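You operate a simulated robot arm through the tools that you are given. There is no shell and no other tool.

You run a simulated robot arm. Do the job below in one go: nothing can be reset, and whatever is moved stays where it is left.

## Task
Scrub the dirty patch off the grey bin lid with soap.
Fine: lift the lint pot on to the chest; soap the scrub block on the dish and put it back. Set down upright: lint pot, scrub block. What is to be rubbed or washed off counts as gone when no trace of it is left.
Where things are to end (x, y in the base frame): lint pot within 60 mm of [540, 600].
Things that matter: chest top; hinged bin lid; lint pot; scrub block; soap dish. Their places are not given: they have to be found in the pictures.

It is judged by the outcome, as a careful person would: the job done as asked, and still so three seconds after it is handed in. It fails if anything else is knocked over, pushed out of place, dropped, spilled or broken. Lids that push on must go on centred and level and be pressed home; caps that screw on are set level and turned clockwise until they are tight.

## Robot
A 7-joint arm with a two-finger parallel gripper, fixed in place. Base frame: the origin is on the floor under the middle of its stand, x ahead of it, y to its left, z up; the work surface is at about z = 860. Units: mm, rad, N and s.
With the tool pointing down near the work surface it reaches from about 380 to 760 mm from the base axis. Its first joint turns from -2.496 to 2.496 rad. Payload 3 kg.
The tool frame sits at the grasp point between the pads (the TCP): z along the fingers, y along the line on which they close. The tips reach 30 mm beyond it. The gripper opens to 110 mm. The fingers are 20 mm wide and 10 mm thick; the gripper's body (48 by 112 mm) begins 55 mm behind the TCP.
Orientation is that of the tool frame in the base frame, as a unit quaternion [x, y, z, w]. With the fingers straight down and closing along the base's y, the tool's x points along the base's -x, its y along +y and its z along -z.

## Interface
- The arm moves only by the tool servo_tool. Its argument "rows" is a list of rows, each an object (a shift or turn left out is 0, a gripper value left out holds the last) with "delta_rot": the turn, a rotation vector about the tool's x, y, z in rad, a list of three; "dp": the shift along the tool's x, y, z in mm, a list of three; "jaw": the closure, from 0 (fully open) to 1 (shut). In form: [{"delta_rot": [rx, ry, rz], "dp": [dx, dy, dz], "jaw": jaw}, ...]. A call has 1 to 20 rows; each row shifts and turns the commanded pose from where the row before left it, along the tool's axes as they then stand. Each row takes 0.2 s and may step no farther than 50 mm and 0.15 rad from the row before; otherwise, or with a gripper value out of range, the whole call is refused. A pose out of reach is approached as far as the arm can. The call stops where the force on the tool passes 40 N (or 10 N more than at its start, if that is more) or the arm is blocked; 0.2 s more then pass. The fingers move at their own pace (about 108 mm/s each) and stop on an object; they squeeze with about 22 N. The grip force told is the motor's: it shows also when the fingers shut on nothing. Time passes only in rows, and 0.2 s behind the last, so rows that do not move let the fingers close. The reply holds the time, the measured pose of the TCP, the force on the tool along the base axes, the opening and the grip force, in the units named above and with some noise, with the torque about the TCP (base axes, N m) and any sound that the robot's microphone picked up.
- Cameras (640 x 400 px; columns grow to the right, rows downward): "scene" is fixed at [400.6, -498.5, 1259.4]; the picture's right is [0.88, -0.47, 0.00], its down [-0.23, -0.43, -0.87] and it looks along [0.41, 0.77, -0.49] (base axes); focal length 214 px, centre (320, 200). "wrist" rides on the gripper at [72, 17, -103] in the tool frame; the picture's right is [-0.23, 0.97, 0.00], its down [-0.76, -0.18, -0.62] and it looks along [-0.61, -0.14, 0.78] (tool axes); focal length 222 px, centre (320, 200).
- grab_frame(camera): a new picture of that camera. The clock stands still meanwhile.
- slide_trunk(by): slides the trunk up (or, below 0, down) by that many mm; the arm rides with it, the base frame stays. It gives what a move gives, with no picture.
- measure_at(camera, pixels): for up to 12 pixels [column, row] of the newest picture of that camera ("zoom" is the newest enlarged one), the place [x, y, z] in the base frame of the surface seen there, good to about 2 mm. The clock stands still meanwhile.
- inspect(camera, box): a new picture of the part [left, top, right, bottom] of that camera's present view, enlarged. The clock stands still meanwhile.
- close_job(): hands the job in; it is judged then, once.

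Leave the gripper open and the arm clear of the work at the hand-in unless told otherwise.

The tools are called after "Call:" as a command line: name --argument value ..., lists and objects as JSON in quotes. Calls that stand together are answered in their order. servo_tool: Moves the arm, as the interface text tells. Its arguments: {"type":"object","properties":{"rows":{"type":"array","items":{"type":"object","properties":{"delta_rot":{"type":"array","items":{"type":"number"}},"dp":{"type":"array","items":{"type":"number"}},"jaw":{"type":"number"}}}}},"required":["rows"]} The other tools are called the same way: slide_trunk (by) moves the trunk up or down; grab_frame (camera) takes a picture; measure_at (camera, pixels) gives the place of the surface under pixels of a picture; inspect (camera, box) takes an enlarged picture of a part of a camera's view; close_job () hands the job in.

At the start:

```text
time: 0.0
ee_pos: [600.4, 202.6, 1226.5]
orientation: [0.0, 1.0, 0.001, 0.001]
force: [-0.2, -0.5, -0.4]
ft_torque: [-0.01, -0.03, -0.02]
grip_width: 109.8
grip_force: 0.1
trunk travel left (down, up): [-761.0, 129.0]
```

scene: 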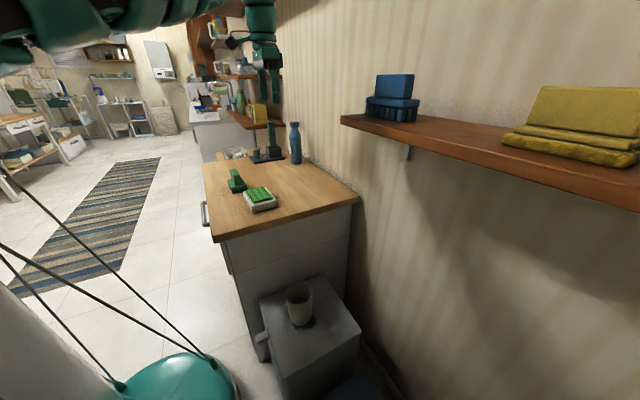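
wrist: 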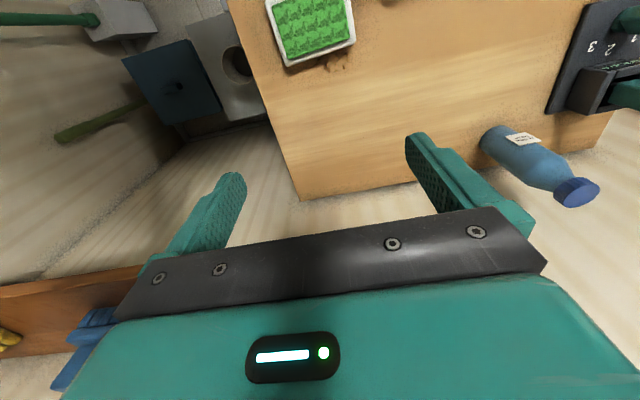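

I see a wooden chest top with a green scrub block at about (237,182), a soap dish at (260,198), and a grey bin with a pot on its lid at (299,303). I'll take enlarged views to look at them closely.

Call:
inspect --camera "scene" --box '[190, 130, 370, 243]'

Call:
inspect --camera "scene" --box '[220, 260, 400, 400]'

```text
3.54 times, centred on (280, 186) of scene
```

zoom: 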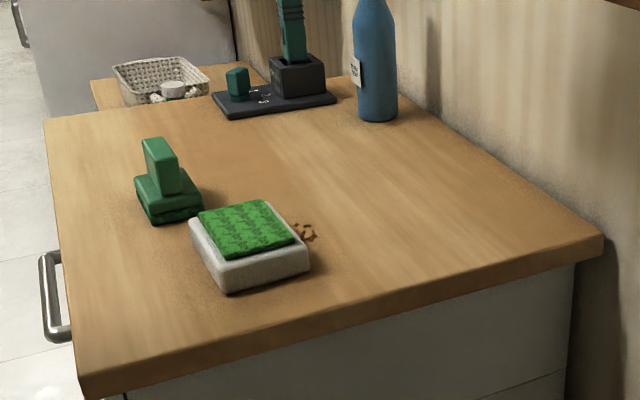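

```text
2.86 times, centred on (310, 330) of scene
```

zoom: 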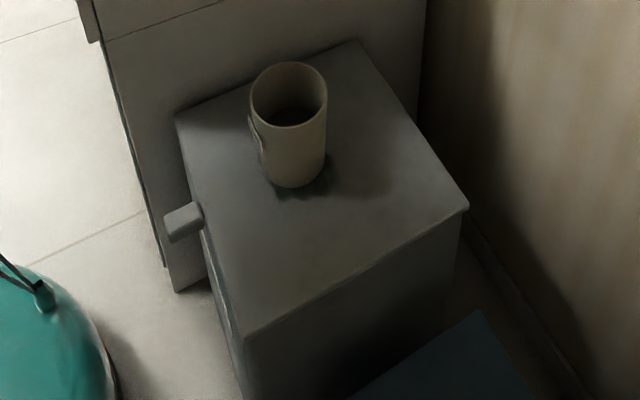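

The pot stands on the grey lid with something dark around its foot. I'll measure points on the lid and pot in this zoom (the newest), and points on the chest in the full scene frame.

Call:
measure_at --camera "zoom" --pixels '[[178, 122], [358, 42], [467, 208], [245, 335], [300, 230], [288, 63], [250, 100], [327, 100], [290, 125], [293, 186], [185, 215], [380, 190]]'

Call:
measure_at --camera "scene" --pixels '[[232, 172], [238, 180], [233, 188], [241, 190], [258, 192], [248, 205], [275, 205], [213, 240], [205, 165], [357, 200], [300, 180], [276, 195]]'

```text
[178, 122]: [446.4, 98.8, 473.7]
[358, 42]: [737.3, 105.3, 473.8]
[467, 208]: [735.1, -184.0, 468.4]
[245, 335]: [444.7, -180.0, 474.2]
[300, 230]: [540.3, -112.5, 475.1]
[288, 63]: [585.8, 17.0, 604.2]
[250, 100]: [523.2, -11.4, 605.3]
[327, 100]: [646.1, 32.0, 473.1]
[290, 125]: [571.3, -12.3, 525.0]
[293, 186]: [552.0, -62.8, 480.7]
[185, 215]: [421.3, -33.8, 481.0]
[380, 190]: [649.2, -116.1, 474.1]
```

```text
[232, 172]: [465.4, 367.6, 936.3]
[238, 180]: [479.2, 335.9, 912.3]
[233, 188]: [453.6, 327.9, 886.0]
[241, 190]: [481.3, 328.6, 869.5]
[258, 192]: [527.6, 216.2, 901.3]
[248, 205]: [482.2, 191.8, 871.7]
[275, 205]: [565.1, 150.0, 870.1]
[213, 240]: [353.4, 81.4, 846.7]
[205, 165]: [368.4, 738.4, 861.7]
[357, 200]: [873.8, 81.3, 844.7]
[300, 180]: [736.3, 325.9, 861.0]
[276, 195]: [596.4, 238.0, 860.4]
```

The lid is at z≈474 (x 446–737, y −184–100), the pot is about 130 mm high, and the chest top is at z≈860. Next I'll measure the neighbours on the chest (dock, bottle, basket), the shelf, and the pot's side feature at about (292,305).

Call:
measure_at --camera "scene" --pixels '[[295, 160], [295, 125], [268, 160], [275, 130], [255, 155], [345, 118], [480, 165], [400, 110], [395, 78], [580, 120], [240, 152], [250, 157]]'

Call:
inspect --camera "scene" --box '[270, 270, 340, 340]'

Call:
inspect --camera "scene" --box '[215, 160, 295, 220]'

Call:
inspect --camera "wrist" --box '[120, 0, 280, 100]'

```text
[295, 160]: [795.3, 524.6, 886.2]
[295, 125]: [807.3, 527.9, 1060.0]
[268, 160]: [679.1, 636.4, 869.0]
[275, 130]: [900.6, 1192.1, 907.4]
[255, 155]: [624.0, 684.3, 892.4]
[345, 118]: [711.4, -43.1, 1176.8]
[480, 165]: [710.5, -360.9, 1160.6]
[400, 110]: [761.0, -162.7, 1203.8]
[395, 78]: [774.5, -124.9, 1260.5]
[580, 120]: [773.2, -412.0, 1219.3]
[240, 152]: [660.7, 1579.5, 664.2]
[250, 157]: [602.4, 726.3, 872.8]
```

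```text
5.71 times, centred on (305, 305) of scene
```

zoom: 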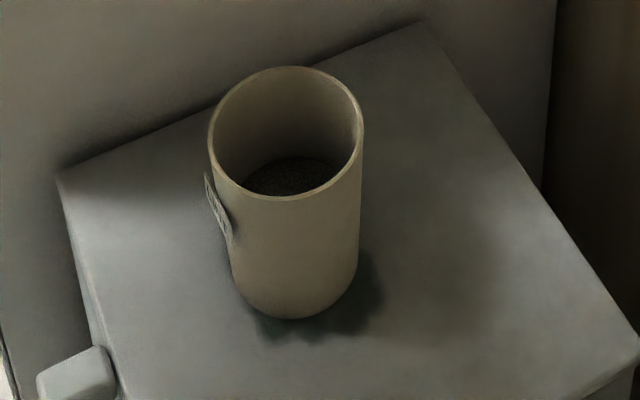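

```text
6.67 times, centred on (255, 190) of scene
```

zoom: 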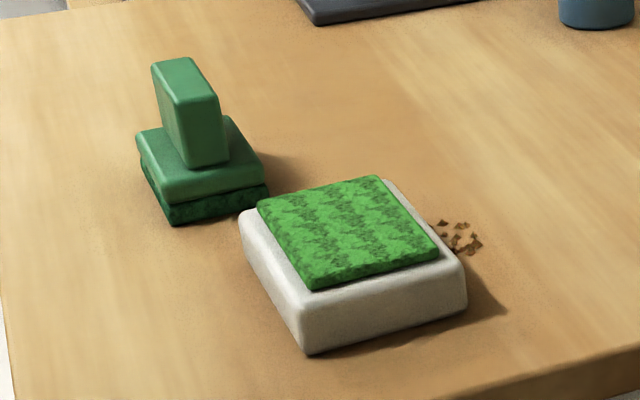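

```text
4.00 times, centred on (200, 50) of wrist
```

zoom: 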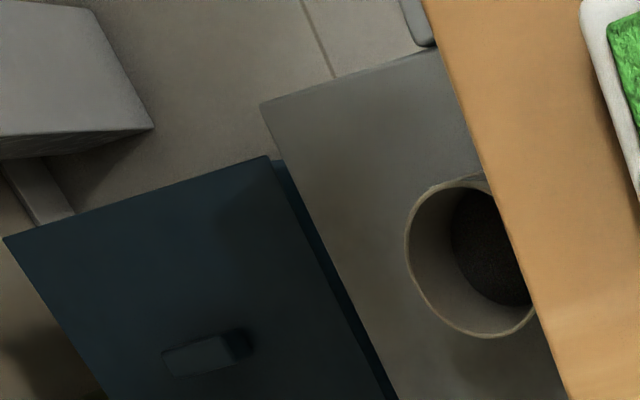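

The patch appears as a dark stain under the pot, and the pot has lint at its bottom and a tag on its −x side. I'll measure the dock corners, the teal object at the lower left, the dish corners and the block parts.

Call:
measure_at --camera "scene" --pixels '[[180, 375], [110, 375], [250, 156], [255, 163], [284, 158], [200, 362], [60, 240], [20, 360], [120, 20], [300, 165], [289, 163], [205, 215]]'

Call:
inspect --camera "scene" --box '[215, 160, 295, 220]'

```text
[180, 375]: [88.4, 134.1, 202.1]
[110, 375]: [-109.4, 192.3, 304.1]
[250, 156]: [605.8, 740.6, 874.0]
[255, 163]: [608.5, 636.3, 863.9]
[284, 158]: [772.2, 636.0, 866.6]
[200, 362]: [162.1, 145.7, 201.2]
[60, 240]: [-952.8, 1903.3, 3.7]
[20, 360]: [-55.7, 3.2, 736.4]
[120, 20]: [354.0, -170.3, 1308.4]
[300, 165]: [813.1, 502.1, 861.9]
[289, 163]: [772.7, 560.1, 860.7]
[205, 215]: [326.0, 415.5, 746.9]
```

```text
6.67 times, centred on (255, 190) of scene
```

zoom: 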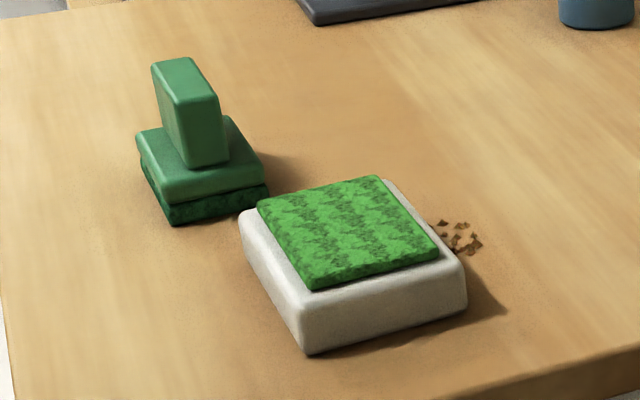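

The dock starts at x≥606, y≥636, so it is clear of my intended pot position near (510,565). Now I'll measure the block's and dish's key points in this zoom.

Call:
measure_at --camera "zoom" --pixels '[[155, 65], [190, 62], [215, 97], [178, 105], [140, 140], [165, 190], [262, 165], [232, 120], [175, 222], [192, 165], [228, 160], [200, 130]]'

Call:
measure_at --camera "zoom" --pixels '[[262, 205], [376, 180], [435, 248], [315, 285], [243, 218], [390, 180], [465, 265], [308, 330], [350, 230], [308, 352], [466, 305], [462, 240]]'

```text
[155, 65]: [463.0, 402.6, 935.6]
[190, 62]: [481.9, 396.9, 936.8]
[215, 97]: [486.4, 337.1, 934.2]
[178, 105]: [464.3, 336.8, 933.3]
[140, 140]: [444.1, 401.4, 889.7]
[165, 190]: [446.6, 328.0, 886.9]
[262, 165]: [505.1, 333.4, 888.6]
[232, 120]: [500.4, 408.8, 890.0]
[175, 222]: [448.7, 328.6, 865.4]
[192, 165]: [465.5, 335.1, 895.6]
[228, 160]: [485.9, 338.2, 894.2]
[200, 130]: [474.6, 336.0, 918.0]
```

```text
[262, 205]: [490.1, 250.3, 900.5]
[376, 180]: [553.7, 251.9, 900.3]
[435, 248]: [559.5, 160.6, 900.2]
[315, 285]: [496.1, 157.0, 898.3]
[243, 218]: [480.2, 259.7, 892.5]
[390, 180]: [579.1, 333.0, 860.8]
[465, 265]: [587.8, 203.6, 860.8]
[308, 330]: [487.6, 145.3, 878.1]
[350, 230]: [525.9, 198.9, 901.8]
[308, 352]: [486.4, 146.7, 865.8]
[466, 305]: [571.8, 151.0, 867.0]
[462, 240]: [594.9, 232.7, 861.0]
```

The block's base spans about x 445–505, y 328–409. Its handle is a 24 mm thick plate centred at about (475,369), with its top at 936. The soap top is x 490–557, y 157–252 at z≈900. First I'll move high above the pot (centre about (569,−23)), staying at the present height.

Call:
servo_tool --rows '[{"dp": [6, -45, 0], "jaw": 0}, {"dp": [6, -45, 0]}, {"dp": [6, -45, 0]}, {"dp": [6, -45, 0]}, {"dp": [7, -45, 0]}, {"dp": [0, 0, 0]}]'

Call:
grab_frame --camera "wrist"

Call:
grab_frame --camera "scene"

```text
time: 1.4
ee_pos: [637.1, 57.8, 1212.5]
orientation: [0.001, 1.0, 0.001, 0.001]
force: [0.3, 0.2, -0.3]
ft_torque: [-0.03, -0.02, -0.04]
grip_width: 110.0
grip_force: 0.0
out of reach, approached as far as the arm can: row 1, 2, 3, 4, 5
trunk travel left (down, up): [-761.0, 129.0]
```

```text
taken
```

wrist: 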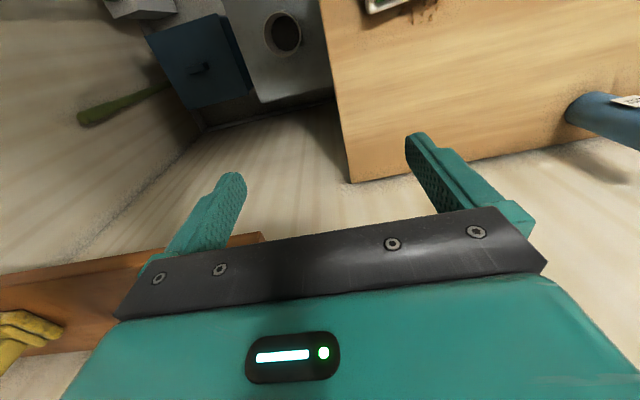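

```text
taken
```

scene: 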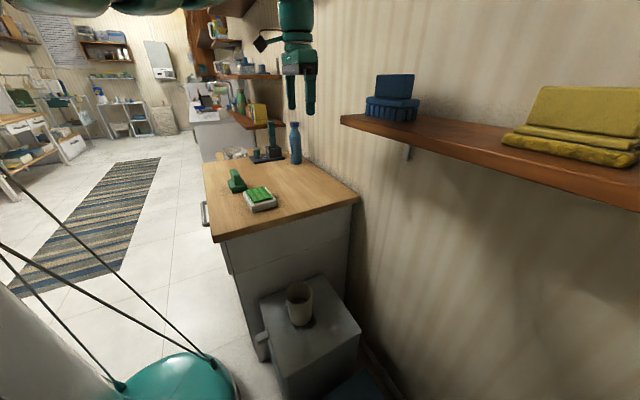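

The arm could not fold in at that height and stopped at (637,58,1212). I'll lower it in free space off the front of the chest and check where it goes.

Call:
servo_tool --rows '[{"dp": [0, 0, 40]}, {"dp": [0, 0, 40]}, {"dp": [0, 0, 40]}, {"dp": [0, 0, 40]}, {"dp": [0, 0, 0]}]'

```text
time: 2.6
ee_pos: [638.7, 56.6, 1211.3]
orientation: [0.0, 1.0, 0.001, 0.0]
force: [-0.2, -0.4, 0.9]
ft_torque: [0.01, 0.0, -0.01]
grip_width: 110.0
grip_force: 0.1
out of reach, approached as far as the arm can: row 1, 2, 3, 4
trunk travel left (down, up): [-761.0, 129.0]
```

It did not move at all, so it may be stuck at a joint limit. I'll step back towards the starting direction (+y) and see what the pose does.

Call:
servo_tool --rows '[{"dp": [0, 45, 0]}, {"dp": [0, 45, 0]}, {"dp": [0, 0, 0]}]'

```text
time: 3.4
ee_pos: [636.5, 145.8, 1210.1]
orientation: [0.001, 1.0, 0.0, -0.002]
force: [-1.2, -0.1, -1.2]
ft_torque: [0.0, -0.05, -0.05]
grip_width: 109.8
grip_force: 0.0
trunk travel left (down, up): [-761.0, 129.0]
```

It moved back by exactly 90 mm in y, so commands run from the actual pose. Now I'll test moving down and in (−x) from here in small steps.

Call:
servo_tool --rows '[{"dp": [0, 0, 30]}, {"dp": [0, 0, 30]}, {"dp": [0, 0, 30]}, {"dp": [0, 0, 0]}]'

```text
time: 4.4
ee_pos: [636.9, 146.5, 1122.1]
orientation: [0.0, 1.0, 0.0, 0.002]
force: [0.1, 0.4, 0.0]
ft_torque: [-0.04, 0.01, -0.02]
grip_width: 110.1
grip_force: 0.0
trunk travel left (down, up): [-761.0, 129.0]
```

Down works here. I'll continue down to about z≈1010 and in to x≈600 (the tips stay at 980, well above the dish at 900).

Call:
servo_tool --rows '[{"dp": [9, 0, 28]}, {"dp": [9, 0, 28]}, {"dp": [9, 0, 28]}, {"dp": [9, 0, 28]}, {"dp": [0, 0, 0]}]'

```text
time: 5.6
ee_pos: [602.9, 148.6, 1009.1]
orientation: [-0.001, 1.0, 0.0, -0.001]
force: [0.1, -1.0, -0.3]
ft_torque: [0.03, -0.01, -0.01]
grip_width: 109.6
grip_force: 0.1
trunk travel left (down, up): [-761.0, 129.0]
```

Good. Now I'll move towards the pot, to (569,−23), at z≈1009.

Call:
servo_tool --rows '[{"dp": [8, -43, 0]}, {"dp": [8, -43, 0]}, {"dp": [8, -43, 0]}, {"dp": [9, -43, 0]}, {"dp": [0, 0, 0]}]'

```text
time: 6.8
ee_pos: [610.2, 6.9, 956.9]
orientation: [-0.001, 1.0, -0.001, 0.003]
force: [0.6, 0.2, 0.3]
ft_torque: [0.0, 0.0, 0.03]
grip_width: 109.8
grip_force: 0.1
out of reach, approached as far as the arm can: row 1, 2, 3, 4
trunk travel left (down, up): [-761.0, 129.0]
```

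It drifted to (610,7,957) with a reach limit. I'll test separate directions to learn which one is limited: first straight in (−x).

Call:
servo_tool --rows '[{"dp": [15, 0, 0]}, {"dp": [15, 0, 0]}, {"dp": [0, 0, 0]}]'

Call:
grab_frame --camera "scene"

```text
time: 7.6
ee_pos: [580.4, 5.6, 950.5]
orientation: [0.0, 1.0, -0.001, 0.001]
force: [-1.0, 0.7, -0.2]
ft_torque: [0.0, -0.01, -0.02]
grip_width: 110.0
grip_force: 0.1
out of reach, approached as far as the arm can: row 1
trunk travel left (down, up): [-761.0, 129.0]
```

```text
taken
```

scene: 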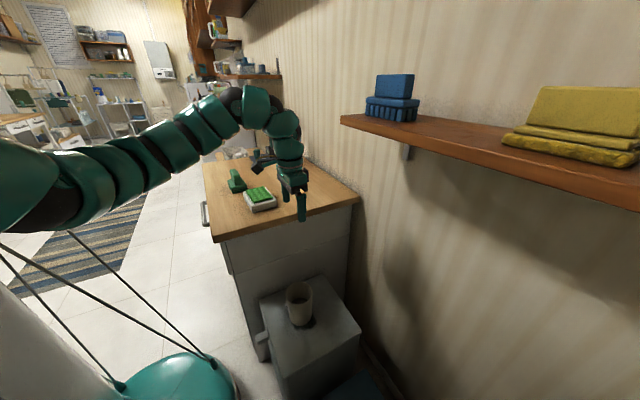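

The arm is now in a more ordinary posture and moved in to (580,6,950). I'll continue to (569,−23).

Call:
servo_tool --rows '[{"dp": [5, -14, 0]}, {"dp": [6, -14, 0]}, {"dp": [0, 0, 0]}]'

Call:
grab_frame --camera "wrist"

```text
time: 8.4
ee_pos: [570.6, -21.3, 949.1]
orientation: [0.0, 1.0, -0.002, 0.002]
force: [-0.1, -0.3, -1.1]
ft_torque: [0.01, 0.01, 0.0]
grip_width: 110.2
grip_force: 0.0
out of reach, approached as far as the arm can: row 1
trunk travel left (down, up): [-761.0, 129.0]
```

```text
taken
```

wrist: 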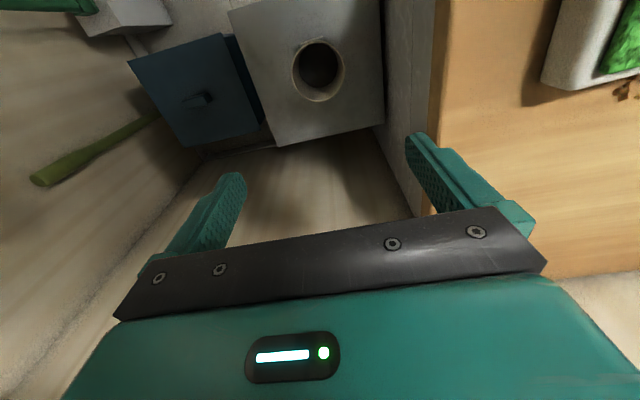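

I'm above the pot now. I'll zoom in on the pot in the wrist view to measure the rim precisely.

Call:
inspect --camera "wrist" --box '[270, 20, 370, 120]'

```text
4.00 times, centred on (320, 70) of wrist
```

zoom: 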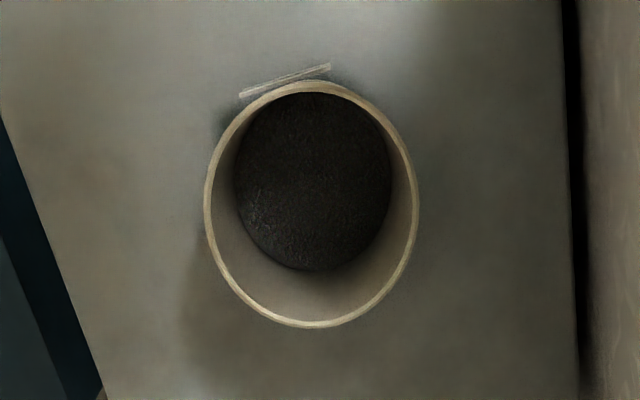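

I'll measure the rim all round, plus the tag.

Call:
measure_at --camera "zoom" --pixels '[[207, 195], [417, 200], [312, 84], [312, 324], [236, 115], [388, 118], [230, 280], [398, 280], [285, 80], [312, 180], [160, 200], [480, 200]]'

```text
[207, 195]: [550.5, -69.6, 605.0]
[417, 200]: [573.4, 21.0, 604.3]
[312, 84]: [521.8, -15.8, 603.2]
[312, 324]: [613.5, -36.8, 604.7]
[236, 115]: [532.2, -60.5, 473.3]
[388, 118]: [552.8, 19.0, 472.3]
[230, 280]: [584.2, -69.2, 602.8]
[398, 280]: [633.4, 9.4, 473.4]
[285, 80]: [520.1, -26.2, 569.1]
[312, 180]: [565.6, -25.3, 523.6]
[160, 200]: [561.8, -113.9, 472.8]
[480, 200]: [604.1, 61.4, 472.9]
```

The rim centre is ≈(567,−25) with outer diameter ≈94 mm, and the tag is on the −x side, so I'll grip along y. Before lowering the trunk, I'll check where the arm's links are relative to the chest top.

Call:
grab_frame --camera "scene"

```text
taken
```

scene: 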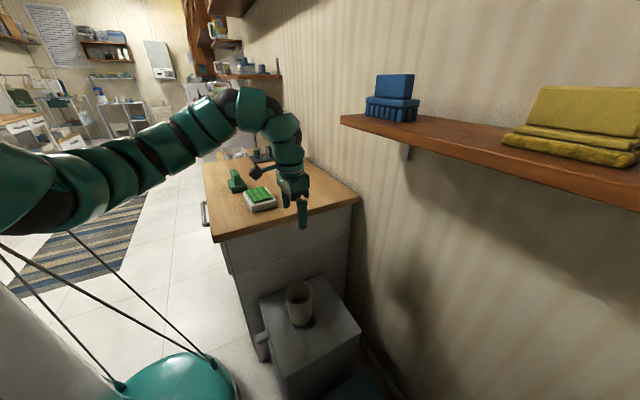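

Call:
measure_at --camera "scene" --pixels '[[20, 185], [90, 190], [120, 170], [155, 150], [210, 125], [245, 110], [255, 90], [285, 128], [290, 155], [292, 182], [302, 215], [262, 172]]'

```text
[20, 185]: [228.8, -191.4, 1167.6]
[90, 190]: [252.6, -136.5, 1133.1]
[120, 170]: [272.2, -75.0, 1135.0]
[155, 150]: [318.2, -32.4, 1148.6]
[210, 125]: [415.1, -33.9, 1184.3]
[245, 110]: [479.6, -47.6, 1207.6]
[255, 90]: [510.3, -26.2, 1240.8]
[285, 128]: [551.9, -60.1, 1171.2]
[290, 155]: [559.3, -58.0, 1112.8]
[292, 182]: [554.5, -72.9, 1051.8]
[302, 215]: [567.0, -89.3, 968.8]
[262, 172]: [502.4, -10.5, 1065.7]
```

The links run along y≈−60…+60 in front of the chest edge (y≥81), so lowering is clear. First I'll correct the centring by a few mm to (567,−25).

Call:
servo_tool --rows '[{"dp": [3.3, -3.7, 0]}, {"dp": [0, 0, 0]}]'

Call:
slide_trunk --by -290

Call:
grab_frame --camera "wrist"

Call:
grab_frame --camera "scene"

```text
time: 9.0
ee_pos: [567.8, -26.1, 950.0]
orientation: [0.001, 1.0, 0.0, 0.003]
force: [0.3, 0.1, -0.4]
ft_torque: [0.0, 0.02, -0.04]
grip_width: 110.1
grip_force: 0.1
trunk travel left (down, up): [-761.0, 129.0]
```

```text
time: 11.9
ee_pos: [566.1, -25.5, 658.9]
orientation: [0.0, 1.0, -0.002, 0.002]
force: [1.3, 0.0, -0.7]
ft_torque: [0.0, 0.01, 0.0]
grip_width: 110.0
grip_force: 0.1
trunk travel left (down, up): [-471.0, 419.0]
```

```text
taken
```

wrist: 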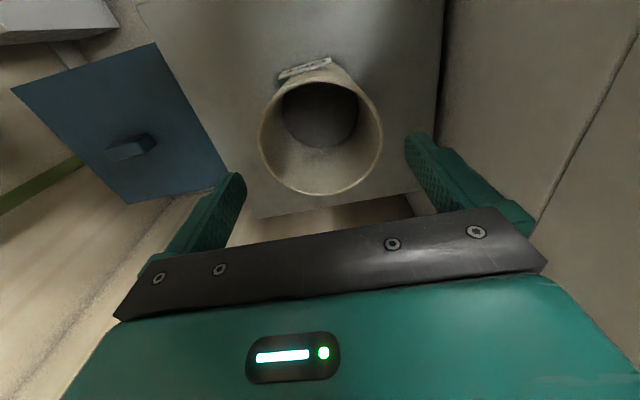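

```text
taken
```

scene: 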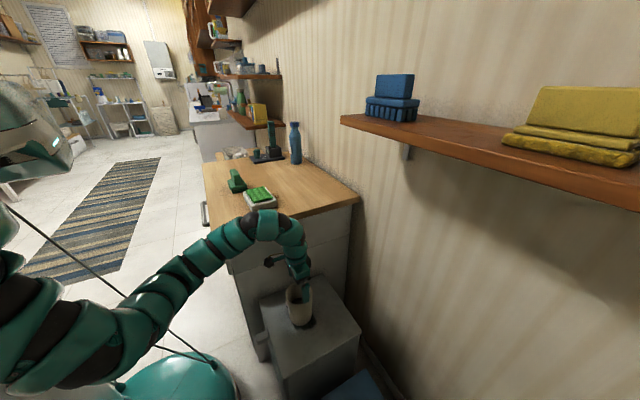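

The tips are just above the rim. I'll re-measure the rim from closer up to centre the fingers.

Call:
measure_at --camera "wrist" --pixels '[[260, 140], [380, 140], [318, 83], [320, 193], [268, 165], [374, 165], [275, 175], [366, 176], [300, 190], [340, 191]]'

```text
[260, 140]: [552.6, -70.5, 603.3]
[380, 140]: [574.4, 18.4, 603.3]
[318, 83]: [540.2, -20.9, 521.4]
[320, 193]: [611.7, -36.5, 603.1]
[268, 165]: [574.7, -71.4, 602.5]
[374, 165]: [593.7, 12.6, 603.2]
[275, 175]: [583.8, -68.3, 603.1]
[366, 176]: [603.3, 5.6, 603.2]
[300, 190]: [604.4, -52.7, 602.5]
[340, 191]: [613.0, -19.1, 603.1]
```

The centre is (567,−26) and the TCP is at (566,−25.5), well centred. I'll lower to z≈563 so the pads take the upper pot and the gripper body stays about 12 mm above the rim.

Call:
servo_tool --rows '[{"dp": [-0.5, 0, 20], "jaw": 0}, {"dp": [0, 0, 20]}, {"dp": [0, 0, 20]}, {"dp": [0, 0, 20]}, {"dp": [0, 0, 15]}, {"dp": [0, 0, 0]}]'

```text
time: 13.3
ee_pos: [568.2, -25.7, 563.9]
orientation: [0.0, 1.0, -0.001, 0.003]
force: [-0.3, 0.0, 0.9]
ft_torque: [0.01, 0.01, 0.03]
grip_width: 109.9
grip_force: 0.1
trunk travel left (down, up): [-471.0, 419.0]
```

No contact and it's in place. I'll close the fingers gradually on the pot.

Call:
servo_tool --rows '[{"jaw": 0.1}, {"jaw": 0.16}, {"jaw": 0.3}, {"jaw": 0.5}, {"jaw": 0.5}]'

Call:
grab_frame --camera "wrist"

```text
time: 14.5
ee_pos: [567.4, -25.4, 564.0]
orientation: [0.0, 1.0, -0.001, 0.002]
force: [-0.7, 0.2, -0.5]
ft_torque: [0.05, -0.04, -0.04]
grip_width: 95.4
grip_force: 22.2
trunk travel left (down, up): [-471.0, 419.0]
```

```text
taken
```

wrist: 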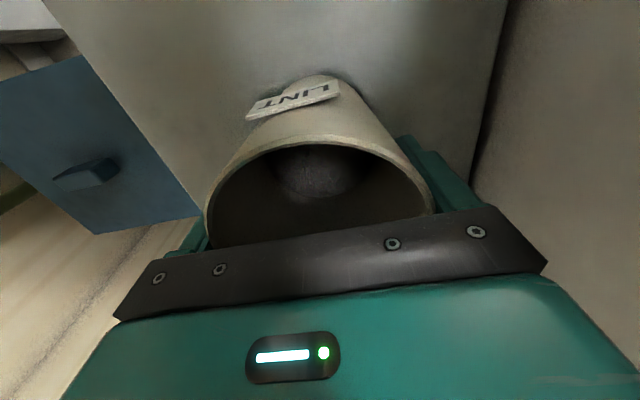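

Gripped at 95.4 mm with 22 N, and the tag reads "LINT". I'll lift gently a bit and check that it holds.

Call:
servo_tool --rows '[{"dp": [0, 0, -5], "jaw": 0.5}, {"dp": [0, 0, -10]}, {"dp": [0, 0, -20]}, {"dp": [0, 0, -20]}, {"dp": [0, 0, -20]}, {"dp": [0, 0, 0]}]'

Call:
grab_frame --camera "scene"

Call:
inspect --camera "scene" --box '[230, 230, 390, 390]'

```text
time: 15.9
ee_pos: [567.9, -25.8, 637.2]
orientation: [0.0, 1.0, -0.001, 0.003]
force: [-0.4, -0.8, -3.2]
ft_torque: [0.0, 0.01, 0.01]
grip_width: 95.4
grip_force: 21.9
trunk travel left (down, up): [-471.0, 419.0]
```

```text
taken
```

scene: 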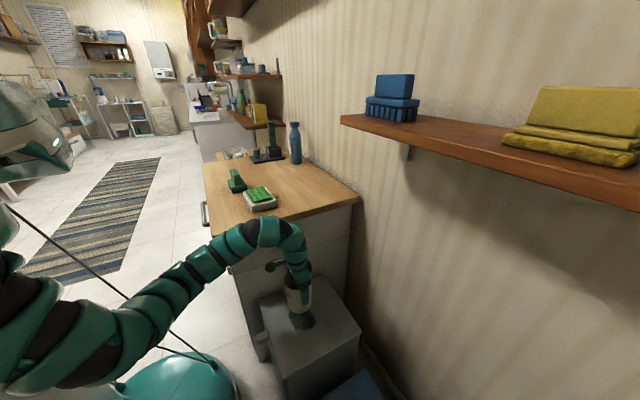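

```text
2.50 times, centred on (310, 310) of scene
```

zoom: 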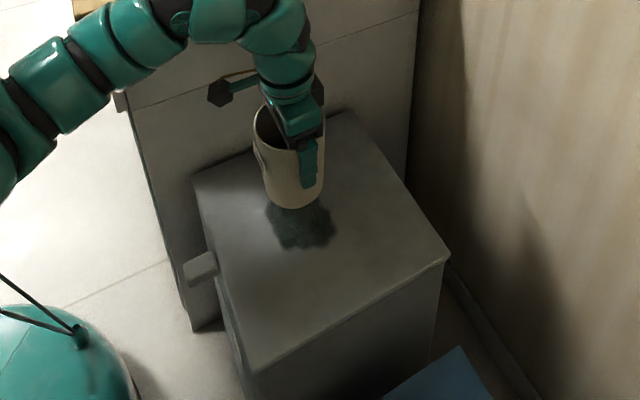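

The pot is held (about 3 N) and the dark patch is exposed under it. I'll measure the patch extent in this zoom now.

Call:
measure_at --camera "zoom" --pixels '[[267, 212], [336, 230], [330, 200], [298, 249], [275, 238], [322, 245], [300, 225], [266, 200]]'

```text
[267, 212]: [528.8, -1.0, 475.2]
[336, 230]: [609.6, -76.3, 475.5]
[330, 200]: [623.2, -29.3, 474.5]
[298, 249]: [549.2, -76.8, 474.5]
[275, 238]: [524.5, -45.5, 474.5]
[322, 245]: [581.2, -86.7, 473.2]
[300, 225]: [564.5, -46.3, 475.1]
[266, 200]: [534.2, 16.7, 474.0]
```

The patch spans roughly x 525–623, y −87…+20. Now I'll raise the trunk fully so the pot's bottom clears everything on the chest (expected TCP z≈1056, pot bottom ≈966).

Call:
slide_trunk --by 419

Call:
grab_frame --camera "scene"

```text
refused: 419 is not a number from -400 to 400
```

```text
taken
```

scene: 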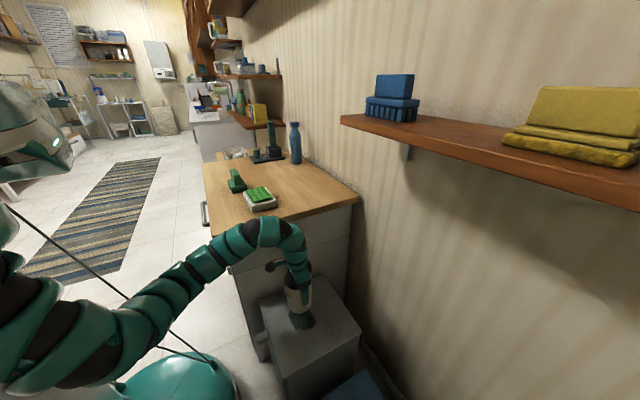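

The slide is limited to 400 per call, so I'll do it in two parts.

Call:
slide_trunk --by 210

Call:
slide_trunk --by 205

Call:
grab_frame --camera "scene"

```text
time: 18.2
ee_pos: [567.1, -25.6, 847.5]
orientation: [0.0, 1.0, -0.002, 0.002]
force: [-0.1, 0.0, -2.9]
ft_torque: [-0.01, 0.01, -0.01]
grip_width: 95.5
grip_force: 21.6
trunk travel left (down, up): [-681.0, 209.0]
```

```text
time: 20.4
ee_pos: [567.1, -27.1, 1053.1]
orientation: [0.0, 1.0, -0.001, 0.003]
force: [-0.6, 0.1, -2.8]
ft_torque: [0.02, -0.01, 0.01]
grip_width: 95.4
grip_force: 21.6
trunk travel left (down, up): [-886.0, 4.0]
```

```text
taken
```

scene: 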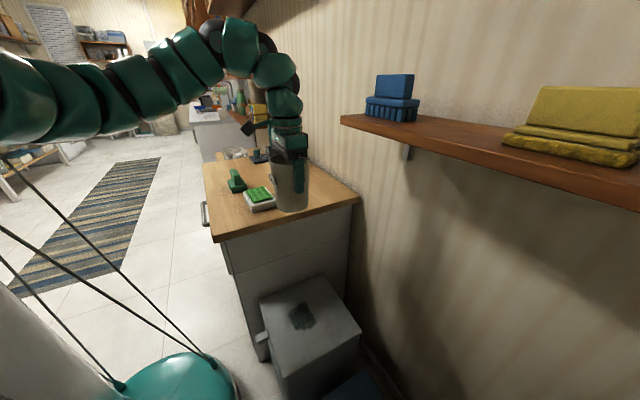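

The pot is up with its bottom at about z 963, and the patch is fully visible at (301,316). I'll take a zoom of the patch to get its extent.

Call:
inspect --camera "scene" --box '[250, 270, 370, 345]'

```text
5.33 times, centred on (310, 308) of scene
```

zoom: 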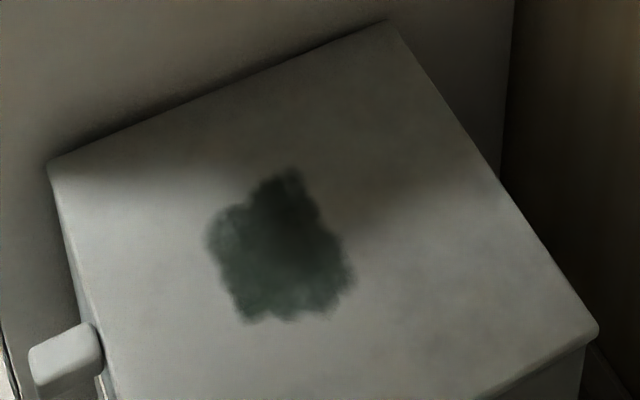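

I'll measure the patch outline in this zoom.

Call:
measure_at --camera "zoom" --pixels '[[205, 235], [285, 165], [318, 195], [358, 275], [325, 318], [240, 325], [215, 280], [250, 185], [280, 250], [345, 240], [285, 325], [205, 250]]'

```text
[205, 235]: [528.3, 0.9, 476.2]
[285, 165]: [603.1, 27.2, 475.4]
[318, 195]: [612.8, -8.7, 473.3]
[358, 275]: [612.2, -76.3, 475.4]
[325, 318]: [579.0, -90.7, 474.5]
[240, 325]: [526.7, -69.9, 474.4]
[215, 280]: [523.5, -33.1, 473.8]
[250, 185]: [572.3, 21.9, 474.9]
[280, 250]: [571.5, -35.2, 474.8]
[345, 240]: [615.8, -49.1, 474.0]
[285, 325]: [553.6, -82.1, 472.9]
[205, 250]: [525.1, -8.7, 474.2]
```

The patch covers x 522–617, y −91…+28. Now I'll carry the pot in an arc over the chest, gently, at z≈1055. The first stretch goes to about (620,150).

Call:
servo_tool --rows '[{"dp": [-6, 15, 0], "jaw": 0.5}, {"dp": [-11, 28, 0]}, {"dp": [-12, 32, 0]}, {"dp": [-12, 34, 0]}, {"dp": [-8, 34, 0]}, {"dp": [-4, 34, 0]}, {"dp": [0, 15, 0]}, {"dp": [0, 0, 0]}]'

```text
time: 22.2
ee_pos: [621.1, 166.0, 1053.4]
orientation: [0.0, 1.0, -0.001, 0.003]
force: [-0.2, 0.2, -2.6]
ft_torque: [0.01, -0.01, 0.04]
grip_width: 95.6
grip_force: 22.3
trunk travel left (down, up): [-886.0, 4.0]
```

Following well. The next stretch goes towards (590,380).

Call:
servo_tool --rows '[{"dp": [0, 20, 0]}, {"dp": [2, 34, 0]}, {"dp": [5, 34, 0]}, {"dp": [7, 34, 0]}, {"dp": [8, 34, 0]}, {"dp": [9, 34, 0]}, {"dp": [5, 18, 0]}, {"dp": [0, 0, 0]}]'

```text
time: 24.0
ee_pos: [575.3, 321.2, 1057.8]
orientation: [-0.001, 1.0, -0.001, 0.004]
force: [0.0, 0.4, -2.3]
ft_torque: [0.0, 0.0, 0.01]
grip_width: 95.2
grip_force: 22.5
out of reach, approached as far as the arm can: row 5, 6, 7
trunk travel left (down, up): [-886.0, 4.0]
```

It stopped short at (575,321), probably a wrist-turn limit with the yaw held fixed. I'll turn the tool about the vertical along with the arm's azimuth (base +z = tool −z) and see.

Call:
servo_tool --rows '[{"delta_rot": [0, 0, -0.08]}, {"delta_rot": [0, 0, -0.1]}, {"delta_rot": [0, 0, -0.1]}, {"delta_rot": [0, 0, -0.1]}, {"delta_rot": [0, 0, 0]}]'

Call:
grab_frame --camera "scene"

```text
time: 25.2
ee_pos: [574.4, 322.0, 1058.8]
orientation: [-0.188, 0.982, -0.001, 0.002]
force: [0.3, 0.1, -2.1]
ft_torque: [-0.01, 0.01, 0.02]
grip_width: 95.4
grip_force: 22.1
trunk travel left (down, up): [-886.0, 4.0]
```

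```text
taken
```

scene: 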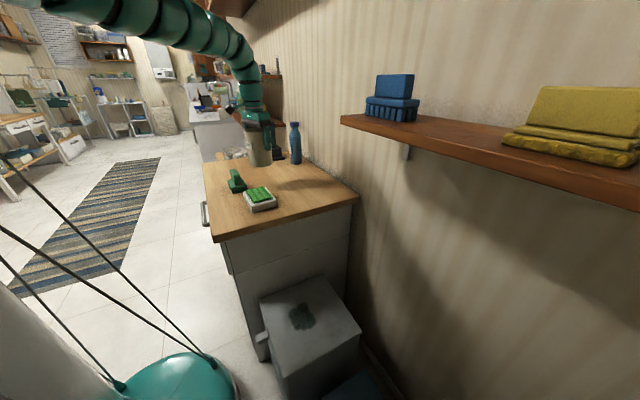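

The turn worked (yaw now about +0.38 rad). I'll try advancing again towards the target from here.

Call:
servo_tool --rows '[{"dp": [-1, 20, 0]}, {"dp": [-1.4, 32, 0], "delta_rot": [0, 0, -0.06]}, {"dp": [-1.4, 32, 0], "delta_rot": [0, 0, -0.06]}, {"dp": [0, 0, 0]}]'

```text
time: 26.2
ee_pos: [538.0, 355.1, 1064.0]
orientation: [-0.228, 0.974, -0.001, 0.003]
force: [-0.4, 1.2, -2.3]
ft_torque: [-0.03, -0.04, -0.01]
grip_width: 95.5
grip_force: 22.3
out of reach, approached as far as the arm can: row 1, 2, 3
trunk travel left (down, up): [-886.0, 4.0]
```

It still reports out of reach, now at (538,355). I'll look at the arm's posture before choosing another way.

Call:
grab_frame --camera "scene"

Call:
grab_frame --camera "wrist"

```text
taken
```

scene: 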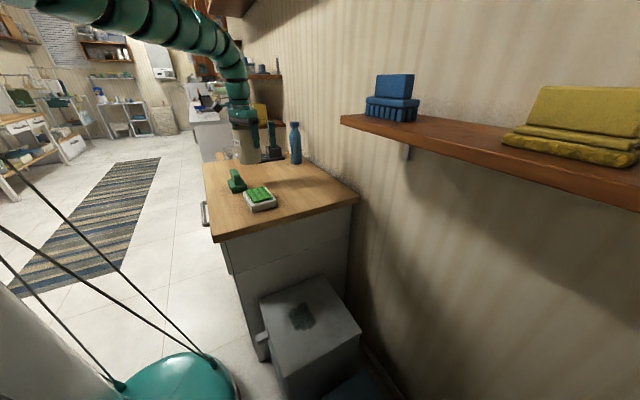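

```text
taken
```

wrist: 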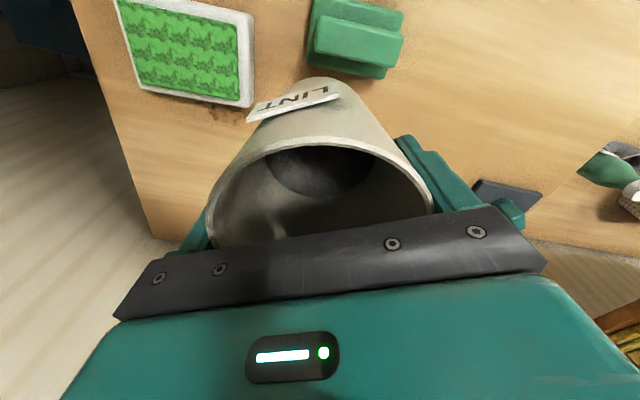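

The pot is upright in the gripper. I'll test a pure outward (radial) step to see which directions are free.

Call:
servo_tool --rows '[{"dp": [-20, 2.4, 0]}, {"dp": [-20, 2.4, 0]}, {"dp": [0, 0, 0]}]'

```text
time: 27.0
ee_pos: [540.0, 354.6, 1074.8]
orientation: [-0.247, 0.969, -0.001, 0.002]
force: [-0.6, -0.7, -2.1]
ft_torque: [0.02, 0.02, -0.01]
grip_width: 95.5
grip_force: 22.4
out of reach, approached as far as the arm can: row 1, 2
trunk travel left (down, up): [-886.0, 4.0]
```

Outward is blocked in this posture. I'll go back towards (578,318), clear of block and dish, then try lower heights where the reach should be better.

Call:
servo_tool --rows '[{"dp": [-15, -28, 0]}, {"dp": [-18, -25, 0]}, {"dp": [0, 0, 0]}]'

```text
time: 27.8
ee_pos: [570.6, 330.1, 1075.6]
orientation: [-0.247, 0.969, -0.001, 0.003]
force: [0.0, 0.2, -2.4]
ft_torque: [-0.03, 0.0, -0.03]
grip_width: 95.3
grip_force: 22.2
out of reach, approached as far as the arm can: row 1, 2
trunk travel left (down, up): [-886.0, 4.0]
```

The limit looks like an outer reach of r≈655 at this height. This spot (pot x 523–618, y 283–377) is clear of block and dish, so I'll lower by 70 mm (pot bottom ≈915) and retry outward from there.

Call:
servo_tool --rows '[{"dp": [0, 0, 20]}, {"dp": [0, 0, 25]}, {"dp": [0, 0, 25]}, {"dp": [0, 0, 0]}]'

```text
time: 28.8
ee_pos: [560.9, 317.8, 1010.0]
orientation: [-0.248, 0.969, -0.001, 0.003]
force: [-0.3, 0.9, -3.3]
ft_torque: [-0.01, -0.01, -0.01]
grip_width: 95.4
grip_force: 22.3
out of reach, approached as far as the arm can: row 1, 2, 3
trunk travel left (down, up): [-886.0, 4.0]
```

The reach got smaller when lower (r≈645 at z 1010). I'll measure the arm's link positions to understand the posture.

Call:
grab_frame --camera "scene"

```text
taken
```

scene: 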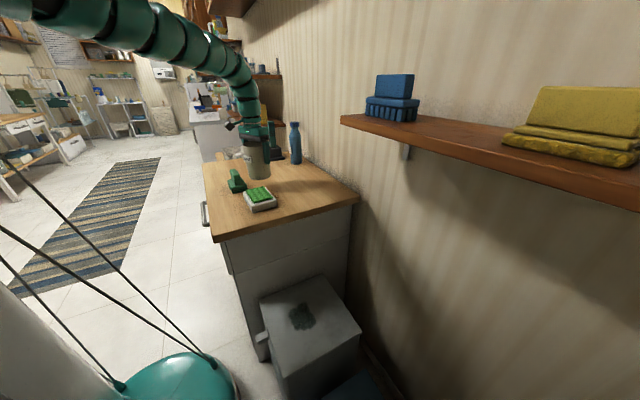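

Call:
measure_at --camera "scene" --pixels '[[60, 15], [90, 20], [130, 25], [165, 35], [190, 45], [215, 60], [235, 72], [245, 95], [250, 115], [253, 132], [20, 8], [258, 160]]'

```text
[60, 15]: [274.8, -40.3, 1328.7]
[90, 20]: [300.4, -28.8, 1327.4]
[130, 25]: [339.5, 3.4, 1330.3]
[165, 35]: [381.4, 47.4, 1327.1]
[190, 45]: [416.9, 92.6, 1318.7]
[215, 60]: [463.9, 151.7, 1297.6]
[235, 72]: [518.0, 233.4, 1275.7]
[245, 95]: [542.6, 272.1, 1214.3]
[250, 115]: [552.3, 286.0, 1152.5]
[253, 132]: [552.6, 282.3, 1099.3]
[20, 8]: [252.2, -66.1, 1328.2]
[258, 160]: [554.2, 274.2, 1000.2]
```

The forearm comes from an elbow swung out to the right, so the posture isn't stretched and the limit is joint-related. I'll raise again (pot bottom ≈970, above the block's 936), draw in to r≈600 and swing left at that smaller radius.

Call:
servo_tool --rows '[{"dp": [5, 0, -25]}, {"dp": [10, 0, -30]}, {"dp": [20, 18, 0]}, {"dp": [20, 20, 0]}, {"dp": [5, 28, 0]}, {"dp": [5, 28, 0]}, {"dp": [0, 0, 0]}]'

```text
time: 30.4
ee_pos: [457.0, 369.3, 1064.8]
orientation: [-0.247, 0.969, -0.001, 0.002]
force: [0.7, -1.4, -2.2]
ft_torque: [0.02, 0.01, -0.02]
grip_width: 95.5
grip_force: 21.6
trunk travel left (down, up): [-886.0, 4.0]
```

That works: now at (457,369). I'll continue swinging left to about (405,450).

Call:
servo_tool --rows '[{"dp": [3, 25, 0]}, {"dp": [3, 30, 0]}, {"dp": [3, 30, 0]}, {"dp": [0, 10, 0]}, {"dp": [0, 0, 0]}]'

```text
time: 31.6
ee_pos: [399.0, 441.6, 1065.2]
orientation: [-0.247, 0.969, -0.002, 0.003]
force: [0.6, 0.4, -2.9]
ft_torque: [0.0, 0.0, -0.01]
grip_width: 95.4
grip_force: 22.1
out of reach, approached as far as the arm can: row 4
trunk travel left (down, up): [-886.0, 4.0]
```

Now at azimuth ≈0.84 rad. I'll try extending outward radially towards (505,561).

Call:
servo_tool --rows '[{"dp": [-20, 7, 0]}, {"dp": [-28, 10, 0]}, {"dp": [-28, 10, 0]}, {"dp": [0, 0, 0]}]'

```text
time: 32.6
ee_pos: [406.9, 439.7, 1069.9]
orientation: [-0.248, 0.969, -0.002, 0.002]
force: [-0.3, -0.8, -2.3]
ft_torque: [-0.01, 0.01, -0.04]
grip_width: 95.5
grip_force: 22.1
out of reach, approached as far as the arm can: row 1, 2, 3
trunk travel left (down, up): [-886.0, 4.0]
```

I'll turn the tool further left (yaw +0.4) here and test again, to see whether yaw governs the limit.

Call:
servo_tool --rows '[{"delta_rot": [0, 0, -0.13]}, {"delta_rot": [0, 0, -0.13]}, {"delta_rot": [0, 0, -0.13]}, {"delta_rot": [0, 0, 0]}, {"dp": [-20, 0, 0]}, {"dp": [-25, 0, 0]}, {"dp": [-25, 0, 0]}, {"dp": [0, 0, 0]}]'

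Call:
grab_frame --camera "scene"

```text
time: 34.4
ee_pos: [410.0, 437.0, 1072.2]
orientation: [-0.43, 0.903, -0.002, 0.001]
force: [0.3, -0.5, -2.2]
ft_torque: [-0.02, 0.0, 0.01]
grip_width: 95.5
grip_force: 22.1
out of reach, approached as far as the arm can: row 5, 6, 7
trunk travel left (down, up): [-886.0, 4.0]
```

```text
taken
```

scene: 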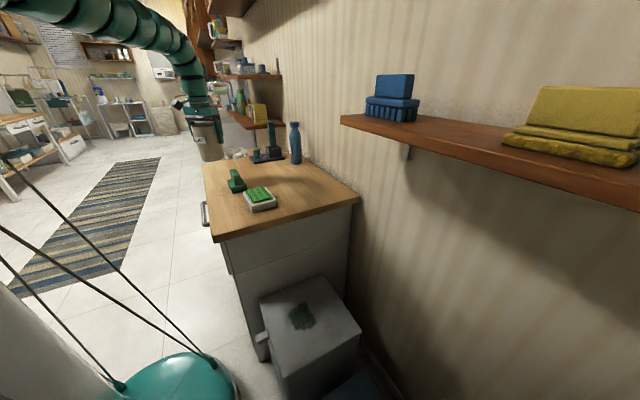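

Turning didn't matter; the limit fits a stretched chain from somewhere off to the right. I'll look closely at the arm in the upper-left of the scene.

Call:
inspect --camera "scene" --box '[0, 0, 240, 150]'

Call:
measure_at --camera "scene" --pixels '[[5, 3], [40, 5], [75, 12], [110, 20], [150, 30], [180, 50], [190, 75], [200, 105], [205, 140], [5, 12], [30, 330], [100, 320]]'

```text
2.67 times, centred on (120, 75) of scene
```

zoom: 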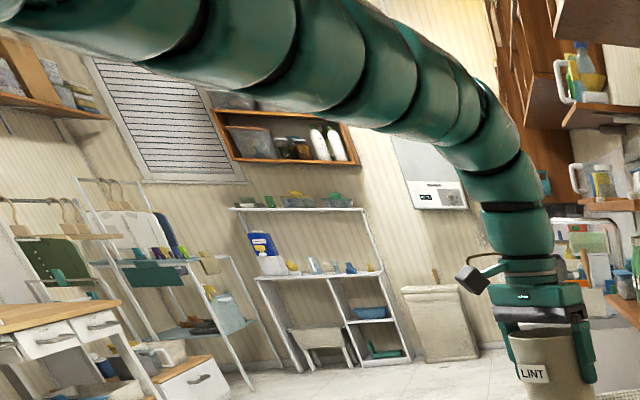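

```text
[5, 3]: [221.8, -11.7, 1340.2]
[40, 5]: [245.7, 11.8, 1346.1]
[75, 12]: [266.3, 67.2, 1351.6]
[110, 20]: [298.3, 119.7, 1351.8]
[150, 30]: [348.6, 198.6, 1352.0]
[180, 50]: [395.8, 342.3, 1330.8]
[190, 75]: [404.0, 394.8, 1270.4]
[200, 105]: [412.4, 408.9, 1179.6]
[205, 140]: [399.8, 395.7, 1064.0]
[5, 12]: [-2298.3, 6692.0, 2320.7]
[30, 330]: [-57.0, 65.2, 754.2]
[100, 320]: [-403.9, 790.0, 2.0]
```

The posture is unclear because the shoulder is out of view. I'll carry the pot back the way it came, to the free space over the bin where the trunk can go down safely and I can see the whole arm. First stretch back.

Call:
servo_tool --rows '[{"dp": [10, -25, 0], "delta_rot": [0, 0, 0.1]}, {"dp": [5, -30, 0], "delta_rot": [0, 0, 0.1]}, {"dp": [0, -35, 0], "delta_rot": [0, 0, 0.1]}, {"dp": [0, -35, 0], "delta_rot": [0, 0, 0.1]}, {"dp": [0, -35, 0], "delta_rot": [0, 0, 0.1]}, {"dp": [0, 0, 0]}]'

```text
time: 35.8
ee_pos: [499.3, 305.5, 1073.6]
orientation: [-0.193, 0.981, -0.001, 0.003]
force: [-0.3, 0.5, -2.6]
ft_torque: [-0.03, 0.03, 0.05]
grip_width: 95.2
grip_force: 21.9
trunk travel left (down, up): [-886.0, 4.0]
```

Continuing back: turn the yaw to zero, then travel to about (570,−26).

Call:
servo_tool --rows '[{"delta_rot": [0, 0, 0.1]}, {"delta_rot": [0, 0, 0.1]}, {"delta_rot": [0, 0, 0.1]}, {"delta_rot": [0, 0, 0.088]}, {"dp": [-10, -20, 0]}, {"dp": [-12, -34, 0]}, {"dp": [-12, -34, 0]}, {"dp": [-12, -34, 0]}, {"dp": [-10, -34, 0]}, {"dp": [-6, -34, 0]}, {"dp": [0, -34, 0]}, {"dp": [0, 0, 0]}]'

```text
time: 38.4
ee_pos: [558.6, 83.2, 1073.3]
orientation: [-0.001, 1.0, -0.001, 0.002]
force: [0.1, -0.1, -2.1]
ft_torque: [0.03, 0.01, 0.0]
grip_width: 95.0
grip_force: 22.4
trunk travel left (down, up): [-886.0, 4.0]
```

Call:
servo_tool --rows '[{"dp": [0, -25, 0]}, {"dp": [-4, -30, 0]}, {"dp": [-4, -30, 0]}, {"dp": [0, -24, 0]}, {"dp": [0, 0, 0]}]'

Call:
slide_trunk --by -390

Call:
grab_frame --camera "scene"

```text
time: 39.6
ee_pos: [568.8, -26.6, 1074.9]
orientation: [-0.001, 1.0, -0.001, 0.003]
force: [0.2, -0.3, -3.1]
ft_torque: [0.0, -0.01, 0.0]
grip_width: 95.4
grip_force: 22.1
trunk travel left (down, up): [-886.0, 4.0]
```

```text
time: 43.3
ee_pos: [567.5, -26.8, 685.1]
orientation: [-0.001, 1.0, 0.0, 0.003]
force: [-0.1, -0.3, -2.4]
ft_torque: [-0.02, -0.01, -0.04]
grip_width: 95.4
grip_force: 21.8
trunk travel left (down, up): [-496.0, 394.0]
```

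```text
taken
```

scene: 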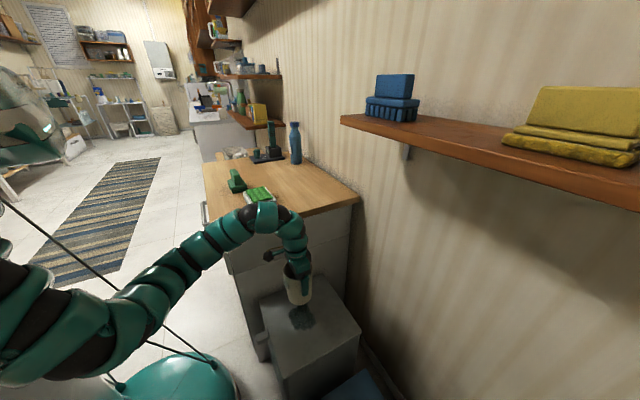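

I now see the arm from the left edge (0,260) through (60,330), (130,290), (240,225) to the hand. I'll measure its links and the pale box at (25,120).

Call:
measure_at --camera "scene" --pixels '[[5, 245], [20, 290], [60, 330], [90, 340], [130, 320], [150, 290], [180, 270], [215, 245], [262, 215], [290, 225], [25, 120], [20, 300]]'

Call:
inspect --camera "scene" --box '[0, 40, 320, 400]'

```text
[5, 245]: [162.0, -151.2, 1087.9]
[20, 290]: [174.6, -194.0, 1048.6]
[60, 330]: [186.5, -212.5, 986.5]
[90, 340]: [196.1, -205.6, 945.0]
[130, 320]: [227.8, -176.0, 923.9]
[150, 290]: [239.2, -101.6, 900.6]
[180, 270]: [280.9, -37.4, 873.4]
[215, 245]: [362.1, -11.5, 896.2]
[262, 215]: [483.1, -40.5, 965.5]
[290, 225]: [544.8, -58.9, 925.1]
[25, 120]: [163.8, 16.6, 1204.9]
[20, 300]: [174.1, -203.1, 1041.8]
```

```text
1.11 times, centred on (160, 220) of scene
```

zoom: 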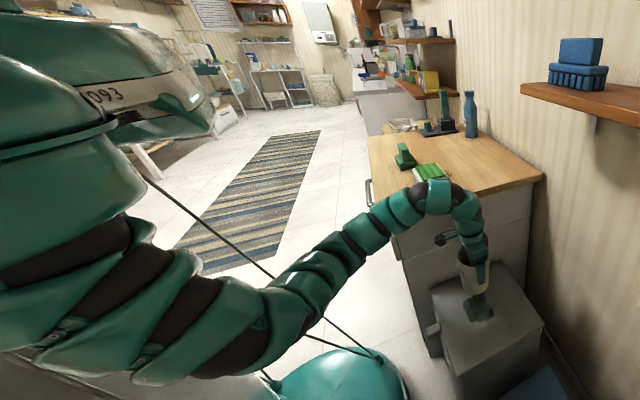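

The enlarged view shows more to the left: the arm hangs from a shoulder near the body marked "993", with the elbow low. I'll get a wider view of the shoulder to understand the mount.

Call:
inspect --camera "scene" --box '[0, 0, 100, 400]'

```text
1.00 times, centred on (50, 200) of scene (not enlarged: the box is as wide or as high as the picture)
```

zoom: 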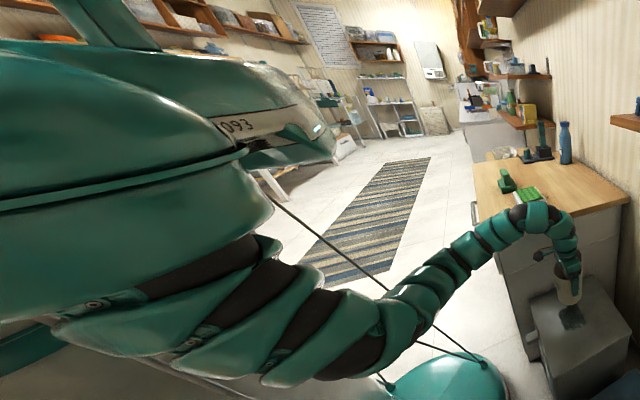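

I'll measure the body and upper-arm points in this wide view.

Call:
measure_at --camera "zoom" --pixels '[[60, 320], [100, 300], [150, 330], [220, 345], [290, 360], [345, 350], [400, 310], [100, 120], [150, 220], [270, 120], [100, 30], [230, 260]]'

```text
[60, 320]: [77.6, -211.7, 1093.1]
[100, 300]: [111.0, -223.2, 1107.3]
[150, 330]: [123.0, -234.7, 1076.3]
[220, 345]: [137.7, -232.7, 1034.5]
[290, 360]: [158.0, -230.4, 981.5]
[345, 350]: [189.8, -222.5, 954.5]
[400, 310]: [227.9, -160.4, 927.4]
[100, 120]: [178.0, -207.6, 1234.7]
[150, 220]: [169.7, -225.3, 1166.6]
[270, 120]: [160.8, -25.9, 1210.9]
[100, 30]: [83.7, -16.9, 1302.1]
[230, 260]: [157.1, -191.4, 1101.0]
```

I think I understand: the shoulder sits about 165 mm off the base axis (now on the right side), and the first joint only turned about half as much as needed. Swinging the hand far left while the arm is near straight should drag the first joint round with it. I'll raise the trunk again and do that in free space.

Call:
slide_trunk --by 390

Call:
servo_tool --rows '[{"dp": [0, 20, -10], "jaw": 0.5}, {"dp": [0, 34, -10]}, {"dp": [0, 36, 0]}, {"dp": [0, 36, 0]}, {"dp": [3, 36, 0]}, {"dp": [5, 36, 0]}, {"dp": [7, 36, 0]}, {"dp": [8, 36, 0]}, {"dp": [9, 36, 0]}, {"dp": [0, 0, 0]}]'

```text
time: 47.1
ee_pos: [568.8, -26.3, 1074.7]
orientation: [-0.001, 1.0, -0.001, 0.004]
force: [-0.1, -0.5, -2.4]
ft_torque: [-0.02, 0.01, 0.02]
grip_width: 95.1
grip_force: 22.3
trunk travel left (down, up): [-886.0, 4.0]
```

```text
time: 49.3
ee_pos: [543.0, 237.9, 1074.2]
orientation: [-0.001, 1.0, -0.002, 0.003]
force: [0.5, -0.6, -3.4]
ft_torque: [0.01, -0.02, -0.02]
grip_width: 95.2
grip_force: 22.2
out of reach, approached as far as the arm can: row 1, 2
trunk travel left (down, up): [-886.0, 4.0]
```

Continuing the swing left at r≈597: (480,350) → (400,440) → (300,515). The pot bottom stays about 984, above the block's top at 936.

Call:
servo_tool --rows '[{"dp": [14, 26, 0]}, {"dp": [16, 28, 0]}, {"dp": [16, 28, 0]}, {"dp": [17, 28, 0]}, {"dp": [20, 23, 0]}, {"dp": [20, 22, 0]}, {"dp": [20, 22, 0]}, {"dp": [20, 22, 0]}, {"dp": [25, 19, 0]}, {"dp": [25, 19, 0]}, {"dp": [25, 19, 0]}, {"dp": [25, 19, 0]}, {"dp": [0, 0, 0]}]'

```text
time: 52.1
ee_pos: [326.8, 469.4, 1075.9]
orientation: [0.0, 1.0, -0.001, 0.004]
force: [0.4, 0.1, -1.7]
ft_torque: [-0.04, 0.0, 0.0]
grip_width: 95.6
grip_force: 22.2
out of reach, approached as far as the arm can: row 10, 11, 12
trunk travel left (down, up): [-886.0, 4.0]
```

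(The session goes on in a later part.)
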